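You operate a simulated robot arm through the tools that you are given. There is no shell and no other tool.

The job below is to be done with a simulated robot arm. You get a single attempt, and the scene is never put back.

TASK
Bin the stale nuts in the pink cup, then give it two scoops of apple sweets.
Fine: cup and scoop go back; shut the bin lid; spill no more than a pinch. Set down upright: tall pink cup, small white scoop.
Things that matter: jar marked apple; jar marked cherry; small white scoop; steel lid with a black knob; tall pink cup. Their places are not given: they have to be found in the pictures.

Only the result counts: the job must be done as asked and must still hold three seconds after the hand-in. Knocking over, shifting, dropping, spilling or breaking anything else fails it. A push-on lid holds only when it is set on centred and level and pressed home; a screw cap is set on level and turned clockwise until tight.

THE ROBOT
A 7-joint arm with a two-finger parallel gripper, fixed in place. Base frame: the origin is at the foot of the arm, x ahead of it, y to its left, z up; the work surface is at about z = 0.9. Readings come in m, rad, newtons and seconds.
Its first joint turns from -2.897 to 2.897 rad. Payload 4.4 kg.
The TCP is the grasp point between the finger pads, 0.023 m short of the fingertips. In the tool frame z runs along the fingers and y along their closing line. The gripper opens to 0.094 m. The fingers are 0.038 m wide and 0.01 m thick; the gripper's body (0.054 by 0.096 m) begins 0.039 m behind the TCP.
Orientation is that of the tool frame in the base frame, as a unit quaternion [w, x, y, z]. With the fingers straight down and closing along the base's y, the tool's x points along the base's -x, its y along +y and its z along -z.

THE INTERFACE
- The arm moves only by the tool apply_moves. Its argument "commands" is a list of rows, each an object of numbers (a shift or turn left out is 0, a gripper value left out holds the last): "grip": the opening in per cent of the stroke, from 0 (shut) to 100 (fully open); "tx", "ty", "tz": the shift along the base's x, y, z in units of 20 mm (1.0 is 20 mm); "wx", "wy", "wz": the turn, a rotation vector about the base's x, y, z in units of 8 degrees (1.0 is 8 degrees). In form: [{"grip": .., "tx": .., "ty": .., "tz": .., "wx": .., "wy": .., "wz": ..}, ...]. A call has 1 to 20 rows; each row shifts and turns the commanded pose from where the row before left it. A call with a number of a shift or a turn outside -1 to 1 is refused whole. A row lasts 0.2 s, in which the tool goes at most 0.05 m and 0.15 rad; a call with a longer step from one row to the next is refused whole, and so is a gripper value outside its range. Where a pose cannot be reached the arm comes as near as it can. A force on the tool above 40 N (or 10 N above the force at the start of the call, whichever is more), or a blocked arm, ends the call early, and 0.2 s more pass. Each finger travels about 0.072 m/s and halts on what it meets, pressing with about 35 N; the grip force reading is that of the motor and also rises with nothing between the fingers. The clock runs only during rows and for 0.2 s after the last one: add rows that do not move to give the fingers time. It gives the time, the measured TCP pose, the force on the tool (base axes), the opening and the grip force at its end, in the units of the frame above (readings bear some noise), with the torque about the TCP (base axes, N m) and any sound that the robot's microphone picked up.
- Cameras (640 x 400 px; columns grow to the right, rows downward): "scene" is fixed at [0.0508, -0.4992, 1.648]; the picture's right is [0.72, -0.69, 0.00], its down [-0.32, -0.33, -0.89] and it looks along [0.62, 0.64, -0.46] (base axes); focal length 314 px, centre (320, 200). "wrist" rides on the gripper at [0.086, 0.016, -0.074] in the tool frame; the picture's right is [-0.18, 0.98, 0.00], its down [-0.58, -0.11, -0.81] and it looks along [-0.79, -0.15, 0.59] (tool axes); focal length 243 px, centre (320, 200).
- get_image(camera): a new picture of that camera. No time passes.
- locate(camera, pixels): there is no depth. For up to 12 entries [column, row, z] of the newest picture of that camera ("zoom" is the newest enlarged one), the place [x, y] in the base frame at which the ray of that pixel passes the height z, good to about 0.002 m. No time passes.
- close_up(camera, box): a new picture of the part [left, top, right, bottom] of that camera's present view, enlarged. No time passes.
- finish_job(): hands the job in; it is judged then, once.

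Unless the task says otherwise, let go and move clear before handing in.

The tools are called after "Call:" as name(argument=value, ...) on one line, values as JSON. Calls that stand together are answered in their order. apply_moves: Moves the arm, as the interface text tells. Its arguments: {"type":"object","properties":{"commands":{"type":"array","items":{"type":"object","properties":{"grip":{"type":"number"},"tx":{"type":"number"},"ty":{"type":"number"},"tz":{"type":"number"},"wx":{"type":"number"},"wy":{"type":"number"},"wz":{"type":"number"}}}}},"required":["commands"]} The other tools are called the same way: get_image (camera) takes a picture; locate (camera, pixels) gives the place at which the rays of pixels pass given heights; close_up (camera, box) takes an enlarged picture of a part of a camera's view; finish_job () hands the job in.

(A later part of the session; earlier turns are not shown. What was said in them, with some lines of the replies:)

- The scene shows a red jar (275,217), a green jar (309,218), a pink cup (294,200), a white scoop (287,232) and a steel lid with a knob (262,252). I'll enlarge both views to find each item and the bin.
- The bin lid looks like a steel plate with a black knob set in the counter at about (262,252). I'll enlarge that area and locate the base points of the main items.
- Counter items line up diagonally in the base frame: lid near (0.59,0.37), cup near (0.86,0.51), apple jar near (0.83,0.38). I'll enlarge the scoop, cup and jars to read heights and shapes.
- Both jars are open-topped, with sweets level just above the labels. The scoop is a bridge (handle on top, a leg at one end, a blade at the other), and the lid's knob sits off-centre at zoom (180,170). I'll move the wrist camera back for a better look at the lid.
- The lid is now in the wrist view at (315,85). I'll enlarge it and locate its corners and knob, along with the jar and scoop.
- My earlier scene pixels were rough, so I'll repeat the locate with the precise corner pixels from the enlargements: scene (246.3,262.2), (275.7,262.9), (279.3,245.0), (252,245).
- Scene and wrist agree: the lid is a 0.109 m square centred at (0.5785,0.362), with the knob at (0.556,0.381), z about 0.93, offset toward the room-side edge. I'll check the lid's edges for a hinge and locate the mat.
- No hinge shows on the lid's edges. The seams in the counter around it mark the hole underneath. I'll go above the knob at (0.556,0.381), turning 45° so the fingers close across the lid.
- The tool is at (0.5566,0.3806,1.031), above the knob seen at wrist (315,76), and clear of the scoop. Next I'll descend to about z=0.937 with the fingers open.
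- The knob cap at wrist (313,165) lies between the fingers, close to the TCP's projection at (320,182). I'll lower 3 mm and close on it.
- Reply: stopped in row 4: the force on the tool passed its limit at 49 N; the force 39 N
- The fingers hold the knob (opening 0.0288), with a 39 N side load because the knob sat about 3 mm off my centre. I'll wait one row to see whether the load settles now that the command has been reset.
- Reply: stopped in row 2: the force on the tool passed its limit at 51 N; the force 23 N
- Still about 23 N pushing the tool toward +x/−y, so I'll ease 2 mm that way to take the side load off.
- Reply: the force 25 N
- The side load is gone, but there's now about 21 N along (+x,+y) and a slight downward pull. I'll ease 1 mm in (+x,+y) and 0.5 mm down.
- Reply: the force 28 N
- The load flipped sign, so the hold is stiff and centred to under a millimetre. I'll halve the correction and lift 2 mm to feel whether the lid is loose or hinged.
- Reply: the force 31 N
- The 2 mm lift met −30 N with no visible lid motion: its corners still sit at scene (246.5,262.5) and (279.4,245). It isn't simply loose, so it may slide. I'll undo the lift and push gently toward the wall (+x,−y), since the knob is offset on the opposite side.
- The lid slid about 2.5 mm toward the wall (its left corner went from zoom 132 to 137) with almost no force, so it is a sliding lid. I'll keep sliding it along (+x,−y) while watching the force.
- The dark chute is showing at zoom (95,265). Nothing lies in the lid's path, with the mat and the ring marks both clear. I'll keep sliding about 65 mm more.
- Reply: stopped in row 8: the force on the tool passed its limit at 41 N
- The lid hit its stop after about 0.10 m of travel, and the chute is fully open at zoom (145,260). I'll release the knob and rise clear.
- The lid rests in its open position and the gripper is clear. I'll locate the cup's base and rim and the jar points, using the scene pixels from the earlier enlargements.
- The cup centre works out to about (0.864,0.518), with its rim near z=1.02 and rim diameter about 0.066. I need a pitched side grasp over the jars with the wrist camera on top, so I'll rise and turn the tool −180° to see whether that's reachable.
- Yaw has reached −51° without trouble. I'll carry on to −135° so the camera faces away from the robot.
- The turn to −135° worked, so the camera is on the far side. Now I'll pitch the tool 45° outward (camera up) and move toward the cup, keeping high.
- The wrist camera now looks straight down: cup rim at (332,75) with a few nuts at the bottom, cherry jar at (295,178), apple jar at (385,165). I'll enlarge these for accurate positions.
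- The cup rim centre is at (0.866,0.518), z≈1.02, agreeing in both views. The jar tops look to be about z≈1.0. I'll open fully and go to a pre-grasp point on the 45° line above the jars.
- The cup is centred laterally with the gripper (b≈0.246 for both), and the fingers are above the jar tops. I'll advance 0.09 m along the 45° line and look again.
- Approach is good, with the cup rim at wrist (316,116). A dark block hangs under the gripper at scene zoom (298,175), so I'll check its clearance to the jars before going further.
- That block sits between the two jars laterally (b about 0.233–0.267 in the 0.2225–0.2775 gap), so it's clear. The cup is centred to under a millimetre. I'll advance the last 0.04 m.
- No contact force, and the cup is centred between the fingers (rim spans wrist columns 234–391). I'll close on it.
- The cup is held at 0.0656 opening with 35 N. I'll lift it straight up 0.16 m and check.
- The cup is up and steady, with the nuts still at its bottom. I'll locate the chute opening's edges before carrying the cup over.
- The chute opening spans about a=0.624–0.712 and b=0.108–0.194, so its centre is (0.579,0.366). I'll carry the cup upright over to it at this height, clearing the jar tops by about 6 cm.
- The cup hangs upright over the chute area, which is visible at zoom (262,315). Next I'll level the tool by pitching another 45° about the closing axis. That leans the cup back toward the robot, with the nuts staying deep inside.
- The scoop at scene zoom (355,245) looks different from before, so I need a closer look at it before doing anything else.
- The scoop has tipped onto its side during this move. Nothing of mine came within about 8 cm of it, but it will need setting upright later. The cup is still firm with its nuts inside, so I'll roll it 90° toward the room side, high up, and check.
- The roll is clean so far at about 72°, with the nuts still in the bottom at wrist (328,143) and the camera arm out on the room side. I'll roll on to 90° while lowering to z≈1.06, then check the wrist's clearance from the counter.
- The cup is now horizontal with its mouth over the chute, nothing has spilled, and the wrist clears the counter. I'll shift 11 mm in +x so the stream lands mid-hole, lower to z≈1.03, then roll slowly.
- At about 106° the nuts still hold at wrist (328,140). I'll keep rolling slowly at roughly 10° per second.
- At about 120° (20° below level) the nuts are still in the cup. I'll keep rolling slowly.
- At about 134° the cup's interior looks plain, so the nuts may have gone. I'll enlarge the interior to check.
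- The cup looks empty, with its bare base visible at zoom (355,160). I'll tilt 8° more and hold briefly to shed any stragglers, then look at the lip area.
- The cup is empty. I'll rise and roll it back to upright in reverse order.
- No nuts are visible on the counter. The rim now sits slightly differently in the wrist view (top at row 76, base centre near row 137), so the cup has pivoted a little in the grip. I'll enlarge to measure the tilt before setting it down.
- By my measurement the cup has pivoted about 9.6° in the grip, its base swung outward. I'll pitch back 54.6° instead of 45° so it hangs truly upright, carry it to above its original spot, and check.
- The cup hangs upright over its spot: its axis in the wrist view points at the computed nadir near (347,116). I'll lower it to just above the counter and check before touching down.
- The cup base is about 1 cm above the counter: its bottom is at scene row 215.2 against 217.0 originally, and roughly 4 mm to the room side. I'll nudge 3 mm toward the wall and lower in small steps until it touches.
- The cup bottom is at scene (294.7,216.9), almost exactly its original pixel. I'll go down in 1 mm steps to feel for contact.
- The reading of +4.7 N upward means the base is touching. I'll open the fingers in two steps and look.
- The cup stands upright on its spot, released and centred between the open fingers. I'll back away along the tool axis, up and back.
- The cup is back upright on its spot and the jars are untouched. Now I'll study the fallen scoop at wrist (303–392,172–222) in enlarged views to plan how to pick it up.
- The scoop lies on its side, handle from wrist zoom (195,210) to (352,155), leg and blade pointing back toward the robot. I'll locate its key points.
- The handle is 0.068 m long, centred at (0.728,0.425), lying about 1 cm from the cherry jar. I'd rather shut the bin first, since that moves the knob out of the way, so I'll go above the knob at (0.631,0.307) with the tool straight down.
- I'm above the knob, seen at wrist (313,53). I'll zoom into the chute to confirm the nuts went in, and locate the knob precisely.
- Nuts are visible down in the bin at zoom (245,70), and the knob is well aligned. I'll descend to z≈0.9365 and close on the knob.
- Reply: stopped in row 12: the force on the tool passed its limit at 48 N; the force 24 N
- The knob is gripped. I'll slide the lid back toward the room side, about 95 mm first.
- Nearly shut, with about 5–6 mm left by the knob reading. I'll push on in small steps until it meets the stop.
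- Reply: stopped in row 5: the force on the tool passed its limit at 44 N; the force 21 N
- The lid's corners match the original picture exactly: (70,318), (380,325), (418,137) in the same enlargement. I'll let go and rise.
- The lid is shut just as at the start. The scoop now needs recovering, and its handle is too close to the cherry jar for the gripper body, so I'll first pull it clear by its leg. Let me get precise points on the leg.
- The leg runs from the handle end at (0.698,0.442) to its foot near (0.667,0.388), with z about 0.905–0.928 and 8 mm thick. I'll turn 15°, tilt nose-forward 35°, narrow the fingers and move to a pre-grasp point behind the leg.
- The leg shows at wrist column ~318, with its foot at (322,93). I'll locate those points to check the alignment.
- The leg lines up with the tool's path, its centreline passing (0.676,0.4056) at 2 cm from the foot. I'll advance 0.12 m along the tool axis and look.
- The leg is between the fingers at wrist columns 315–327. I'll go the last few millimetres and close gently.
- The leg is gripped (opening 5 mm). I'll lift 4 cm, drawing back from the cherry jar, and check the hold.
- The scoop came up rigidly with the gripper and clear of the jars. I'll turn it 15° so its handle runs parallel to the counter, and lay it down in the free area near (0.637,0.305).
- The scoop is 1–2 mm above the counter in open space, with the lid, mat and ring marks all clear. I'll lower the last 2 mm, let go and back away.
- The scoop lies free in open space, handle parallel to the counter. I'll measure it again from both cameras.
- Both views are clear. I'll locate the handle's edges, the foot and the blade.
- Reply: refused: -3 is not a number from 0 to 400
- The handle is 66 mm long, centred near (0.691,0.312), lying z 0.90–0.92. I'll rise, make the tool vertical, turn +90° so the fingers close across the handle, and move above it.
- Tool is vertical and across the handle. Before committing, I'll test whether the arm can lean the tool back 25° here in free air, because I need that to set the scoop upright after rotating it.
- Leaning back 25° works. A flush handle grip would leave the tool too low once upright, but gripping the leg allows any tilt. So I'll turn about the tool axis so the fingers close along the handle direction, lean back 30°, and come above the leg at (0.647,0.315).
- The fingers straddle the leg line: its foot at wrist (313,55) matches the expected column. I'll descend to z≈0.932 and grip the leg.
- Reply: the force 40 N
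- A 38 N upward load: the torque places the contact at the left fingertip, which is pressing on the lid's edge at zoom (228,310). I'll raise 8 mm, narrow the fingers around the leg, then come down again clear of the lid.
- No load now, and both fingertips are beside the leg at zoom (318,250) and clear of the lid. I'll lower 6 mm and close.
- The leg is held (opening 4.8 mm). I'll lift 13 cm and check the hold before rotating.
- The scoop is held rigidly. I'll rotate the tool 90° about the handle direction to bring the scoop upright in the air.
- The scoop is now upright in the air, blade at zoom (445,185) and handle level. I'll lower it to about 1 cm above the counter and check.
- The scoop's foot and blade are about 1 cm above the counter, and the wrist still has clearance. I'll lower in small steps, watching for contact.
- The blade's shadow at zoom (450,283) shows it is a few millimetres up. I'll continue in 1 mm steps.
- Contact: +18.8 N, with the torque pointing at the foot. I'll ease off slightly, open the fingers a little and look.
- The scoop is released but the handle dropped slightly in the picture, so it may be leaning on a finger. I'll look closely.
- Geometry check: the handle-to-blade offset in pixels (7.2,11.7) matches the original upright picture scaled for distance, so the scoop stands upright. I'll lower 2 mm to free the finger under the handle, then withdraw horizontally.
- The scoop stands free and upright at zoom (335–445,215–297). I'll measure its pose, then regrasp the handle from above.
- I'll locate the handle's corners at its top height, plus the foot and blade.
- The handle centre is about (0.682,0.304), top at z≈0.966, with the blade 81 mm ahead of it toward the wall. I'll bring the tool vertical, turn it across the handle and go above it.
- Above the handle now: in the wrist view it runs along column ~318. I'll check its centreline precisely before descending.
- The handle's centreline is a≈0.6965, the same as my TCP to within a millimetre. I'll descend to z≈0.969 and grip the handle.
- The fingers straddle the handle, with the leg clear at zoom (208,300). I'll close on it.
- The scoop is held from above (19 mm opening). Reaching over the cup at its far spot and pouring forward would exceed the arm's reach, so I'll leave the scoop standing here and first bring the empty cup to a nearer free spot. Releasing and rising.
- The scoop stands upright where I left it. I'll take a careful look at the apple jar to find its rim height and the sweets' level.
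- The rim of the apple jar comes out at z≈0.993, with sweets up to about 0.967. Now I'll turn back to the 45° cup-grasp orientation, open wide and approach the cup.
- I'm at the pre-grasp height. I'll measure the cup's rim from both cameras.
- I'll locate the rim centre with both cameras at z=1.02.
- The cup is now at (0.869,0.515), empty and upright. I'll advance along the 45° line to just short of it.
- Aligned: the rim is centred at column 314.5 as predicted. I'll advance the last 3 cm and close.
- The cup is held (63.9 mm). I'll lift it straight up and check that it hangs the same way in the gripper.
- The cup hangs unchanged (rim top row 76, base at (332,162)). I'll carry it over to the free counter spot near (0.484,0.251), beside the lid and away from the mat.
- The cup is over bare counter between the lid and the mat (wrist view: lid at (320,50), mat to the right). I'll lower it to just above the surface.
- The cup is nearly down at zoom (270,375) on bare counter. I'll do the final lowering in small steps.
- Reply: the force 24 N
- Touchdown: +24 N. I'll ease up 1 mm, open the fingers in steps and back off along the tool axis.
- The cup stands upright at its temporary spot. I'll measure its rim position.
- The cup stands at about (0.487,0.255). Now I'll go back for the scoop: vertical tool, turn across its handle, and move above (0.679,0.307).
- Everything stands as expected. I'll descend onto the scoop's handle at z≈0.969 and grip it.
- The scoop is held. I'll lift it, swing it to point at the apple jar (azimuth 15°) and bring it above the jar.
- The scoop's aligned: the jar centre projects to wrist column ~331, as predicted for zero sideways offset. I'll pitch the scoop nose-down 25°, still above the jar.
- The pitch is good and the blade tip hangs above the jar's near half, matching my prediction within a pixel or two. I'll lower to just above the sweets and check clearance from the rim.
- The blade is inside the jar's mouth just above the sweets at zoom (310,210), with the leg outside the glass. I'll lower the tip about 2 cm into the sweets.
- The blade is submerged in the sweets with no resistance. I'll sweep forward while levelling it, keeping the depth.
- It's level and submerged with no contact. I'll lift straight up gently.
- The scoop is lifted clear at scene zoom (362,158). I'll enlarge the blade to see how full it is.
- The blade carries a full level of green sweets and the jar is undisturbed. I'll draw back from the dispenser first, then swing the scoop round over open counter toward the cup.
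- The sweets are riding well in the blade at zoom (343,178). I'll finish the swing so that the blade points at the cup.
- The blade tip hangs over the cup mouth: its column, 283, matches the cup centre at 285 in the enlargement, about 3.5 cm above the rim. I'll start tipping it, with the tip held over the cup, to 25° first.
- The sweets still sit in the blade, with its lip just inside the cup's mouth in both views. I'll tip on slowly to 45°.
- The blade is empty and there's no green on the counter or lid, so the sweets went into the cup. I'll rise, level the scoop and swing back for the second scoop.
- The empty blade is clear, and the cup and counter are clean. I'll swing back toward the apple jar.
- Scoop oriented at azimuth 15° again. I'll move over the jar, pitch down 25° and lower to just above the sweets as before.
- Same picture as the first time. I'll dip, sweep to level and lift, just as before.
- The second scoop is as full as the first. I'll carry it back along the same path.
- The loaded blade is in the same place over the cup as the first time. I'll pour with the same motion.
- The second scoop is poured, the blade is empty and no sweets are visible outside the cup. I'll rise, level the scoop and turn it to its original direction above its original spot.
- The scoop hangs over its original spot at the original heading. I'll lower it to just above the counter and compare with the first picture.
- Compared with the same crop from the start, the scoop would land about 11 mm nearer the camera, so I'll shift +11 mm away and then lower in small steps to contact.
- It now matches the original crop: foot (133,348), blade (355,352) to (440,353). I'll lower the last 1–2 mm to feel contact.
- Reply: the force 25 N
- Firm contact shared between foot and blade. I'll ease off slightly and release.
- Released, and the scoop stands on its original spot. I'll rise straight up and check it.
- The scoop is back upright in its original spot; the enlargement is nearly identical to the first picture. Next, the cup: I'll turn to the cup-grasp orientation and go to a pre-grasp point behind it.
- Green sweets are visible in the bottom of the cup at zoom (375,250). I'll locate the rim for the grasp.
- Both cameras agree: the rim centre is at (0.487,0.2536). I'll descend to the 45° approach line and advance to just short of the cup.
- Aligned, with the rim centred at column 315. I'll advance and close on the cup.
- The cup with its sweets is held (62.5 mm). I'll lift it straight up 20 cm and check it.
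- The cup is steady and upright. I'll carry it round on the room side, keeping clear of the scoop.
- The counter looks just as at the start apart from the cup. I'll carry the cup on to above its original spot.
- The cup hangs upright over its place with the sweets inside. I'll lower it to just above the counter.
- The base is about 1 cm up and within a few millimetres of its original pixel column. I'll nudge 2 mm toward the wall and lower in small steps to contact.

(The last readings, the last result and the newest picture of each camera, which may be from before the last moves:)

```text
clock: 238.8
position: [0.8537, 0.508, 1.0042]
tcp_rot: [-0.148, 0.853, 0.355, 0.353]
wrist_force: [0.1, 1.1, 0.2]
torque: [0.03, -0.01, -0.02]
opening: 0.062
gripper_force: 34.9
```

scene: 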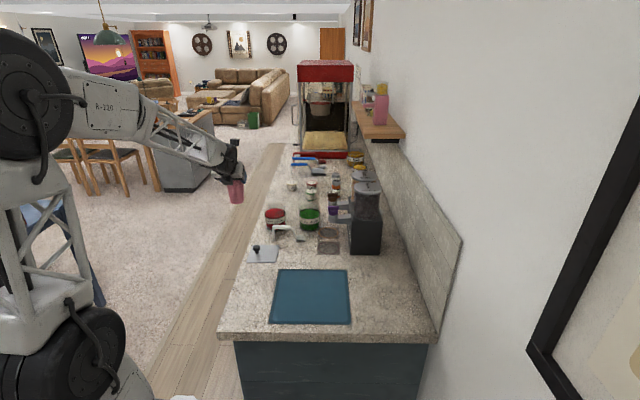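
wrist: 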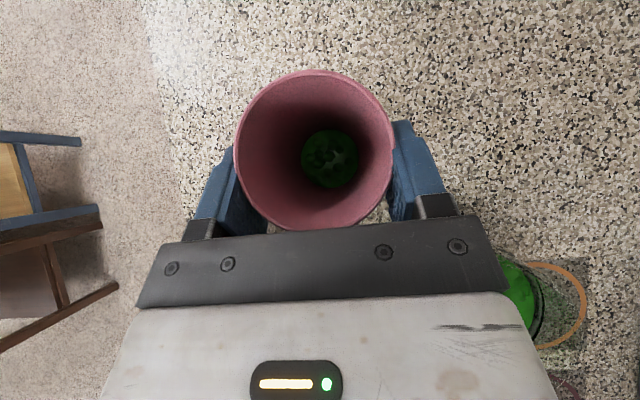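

Call:
apply_moves(commands=[{"tz": -0.05}, {"tz": -0.05}, {}])

Call:
close_up(camera="scene", box=[260, 180, 330, 235])

```text
clock: 239.6
position: [0.8532, 0.5083, 1.0034]
tcp_rot: [-0.147, 0.853, 0.355, 0.354]
wrist_force: [0.4, -0.1, 6.0]
torque: [-0.04, -0.19, 0.0]
opening: 0.062
gripper_force: 34.5
```

```text
7.27 times, centred on (295, 208) of scene
```

zoom: 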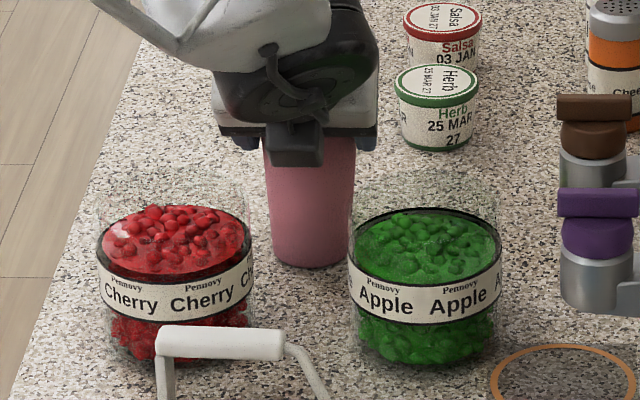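

Touchdown at +6 N, base at scene (293.6,217.2) against (294.8,217.0) originally, so within about 5 mm. I'll release and back away along the tool axis.

Call:
apply_moves(commands=[{}, {"grip": 72}, {}, {"grip": 85}, {"grip": 100}, {}, {}])

Call:
get_image(camera="wrist")

Call:
close_up(camera="scene", box=[260, 180, 330, 235])

```text
clock: 241.2
position: [0.8533, 0.509, 1.0026]
tcp_rot: [-0.148, 0.853, 0.355, 0.354]
wrist_force: [0.1, -0.3, -0.1]
torque: [0.03, -0.03, -0.02]
opening: 0.094
gripper_force: 0.1
```

```text
taken
```

wrist: 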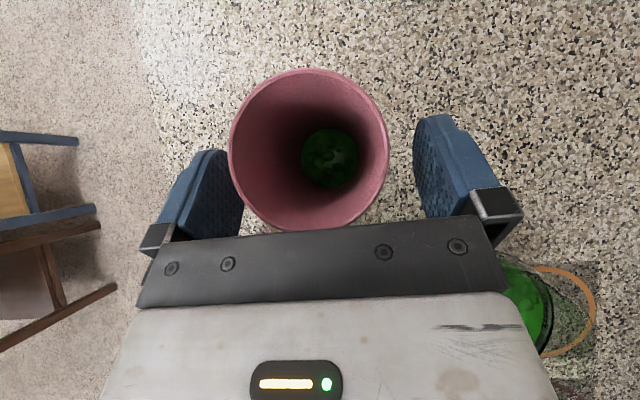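

```text
7.27 times, centred on (295, 208) of scene
```

zoom: 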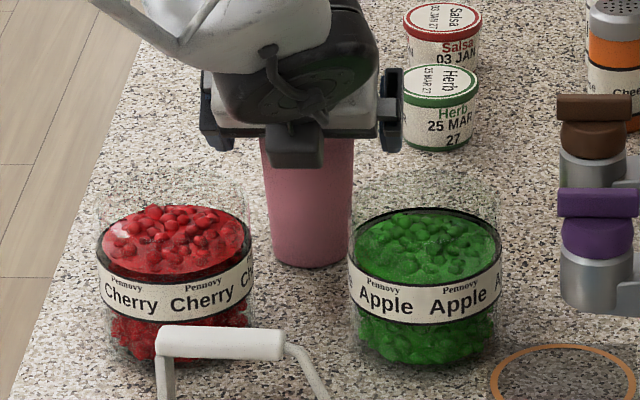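

The cup is released and standing with the sweets inside, and the fingers are clear of it. I'll back out along the tool axis and up.

Call:
apply_moves(commands=[{"tx": -0.25, "ty": -0.25, "tz": 0.35}, {"tx": -0.5, "ty": -0.5, "tz": 0.707}, {"tx": -0.5, "ty": -0.5, "tz": 0.707}, {"tx": -0.5, "ty": -0.5, "tz": 0.707}, {"tx": -0.5, "ty": -0.5, "tz": 0.707}, {"tx": -0.5, "ty": -0.5, "tz": 0.707}, {"tx": -0.4, "ty": -0.4, "tz": 0.9}, {"tz": 1}, {"tz": 1}, {"tz": 1}, {"tx": -0.8, "ty": -0.4, "tz": 0.5}, {"tx": -0.8, "ty": -0.4, "tz": 0.5}, {"tx": -0.8, "ty": -0.4}, {}])

Call:
get_image(camera="wrist")

Call:
get_image(camera="scene")

Call:
close_up(camera="scene", box=[230, 180, 350, 270])

```text
clock: 244.2
position: [0.7423, 0.421, 1.1795]
tcp_rot: [-0.147, 0.853, 0.354, 0.354]
wrist_force: [-0.6, 0.0, -0.5]
torque: [0.02, -0.01, -0.02]
opening: 0.0941
gripper_force: 0.1
```

```text
taken
```

wrist: 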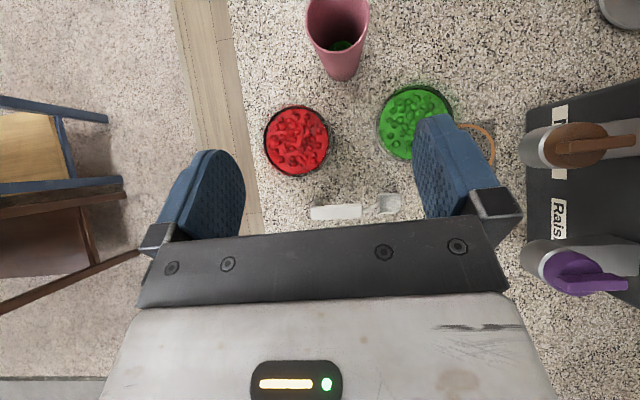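

```text
taken
```

scene: 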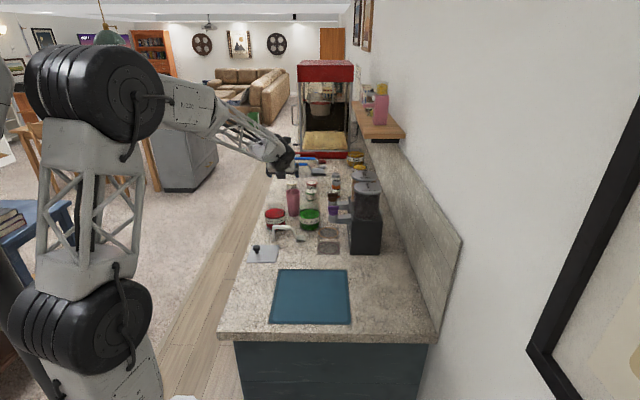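

```text
4.44 times, centred on (290, 225) of scene
```

zoom: 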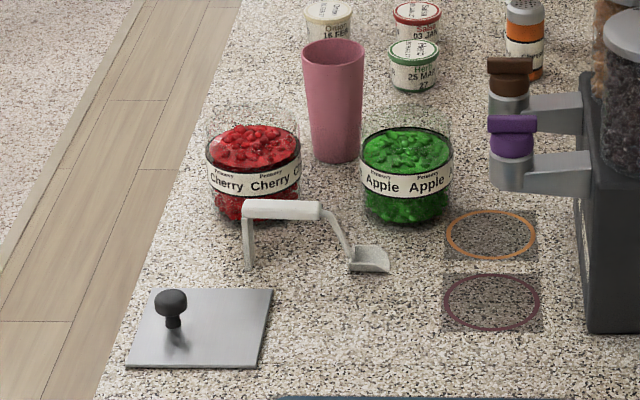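

The counter looks the same as in the first picture: cup, scoop, lid and jars in place. A final close check for spills and that the lid is flush.

Call:
close_up(camera="scene", box=[240, 228, 300, 270])

Call:
close_up(camera="scene", box=[265, 180, 325, 235])

Call:
close_up(camera="scene", box=[220, 255, 350, 340])

Call:
close_up(camera="wrist", box=[250, 0, 460, 230])

```text
9.52 times, centred on (270, 249) of scene
```

zoom: 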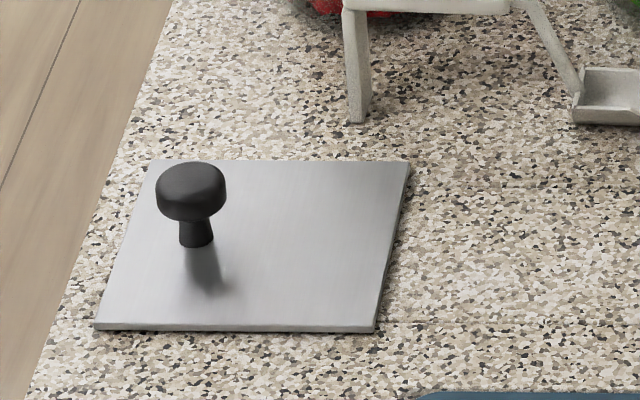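

```text
7.27 times, centred on (295, 208) of scene
```

zoom: 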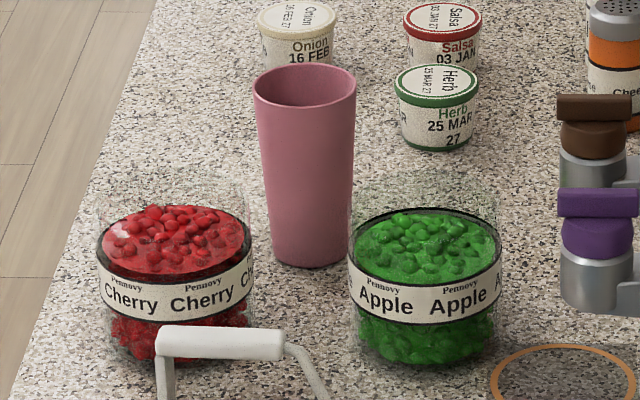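

```text
4.71 times, centred on (285, 298) of scene
```

zoom: 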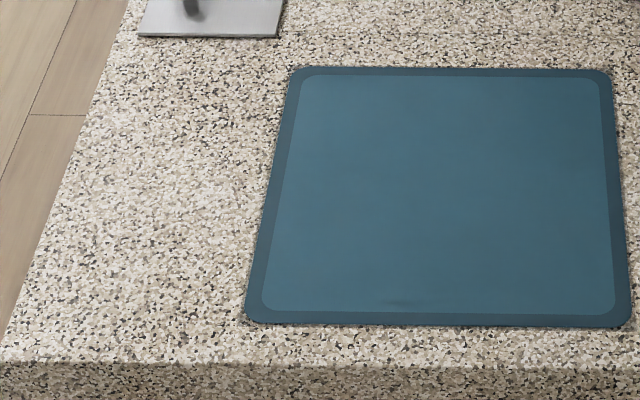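

```text
1.74 times, centred on (355, 115) of wrist
```

zoom: 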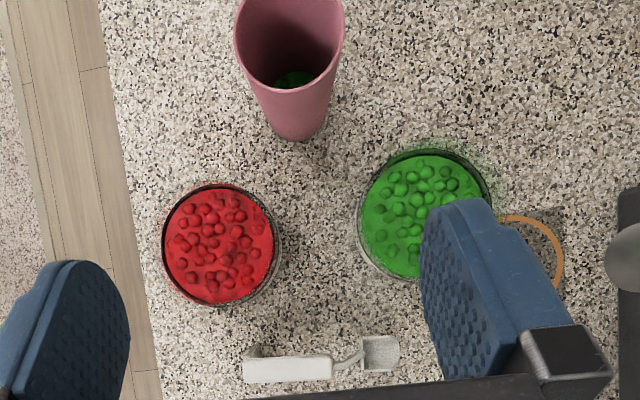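

Everything checks out: the lid is flush, and the scoop and cup stand upright on their spots. The sweets are in the cup, the jars are untouched and I see no spills. The gripper is open and clear, so I'm handing the job in.

Call:
finish_job()

```text
The job is handed in.
```

The job is done and handed in. The stale nuts are in the bin, and the pink cup has two scoops of apple sweets in it. No verdict came back with the hand-in, so this is from my last pictures.

- **Cup:** it's back upright within about 5 mm of its original spot, with green sweets visible in the bottom. To pour within reach I moved it to a nearer bit of counter, then carried it back filled.
- **Scoop:** it's upright where it started, but it tipped onto its side once while I was turning the cup to pour out the nuts. My readings put nothing of mine within about 8 cm of it, so I don't know the cause. I stood it up again before scooping.
- **Bin lid:** it slides rather than lifts. It's shut to its stop, and its corners match the first picture. A fingertip pressed on its edge once with about 38 N while I was recovering the scoop; the lid didn't move.
- **Spills:** I saw no nuts or sweets on the counter, lid or mat. The jars and everything else look unmoved.
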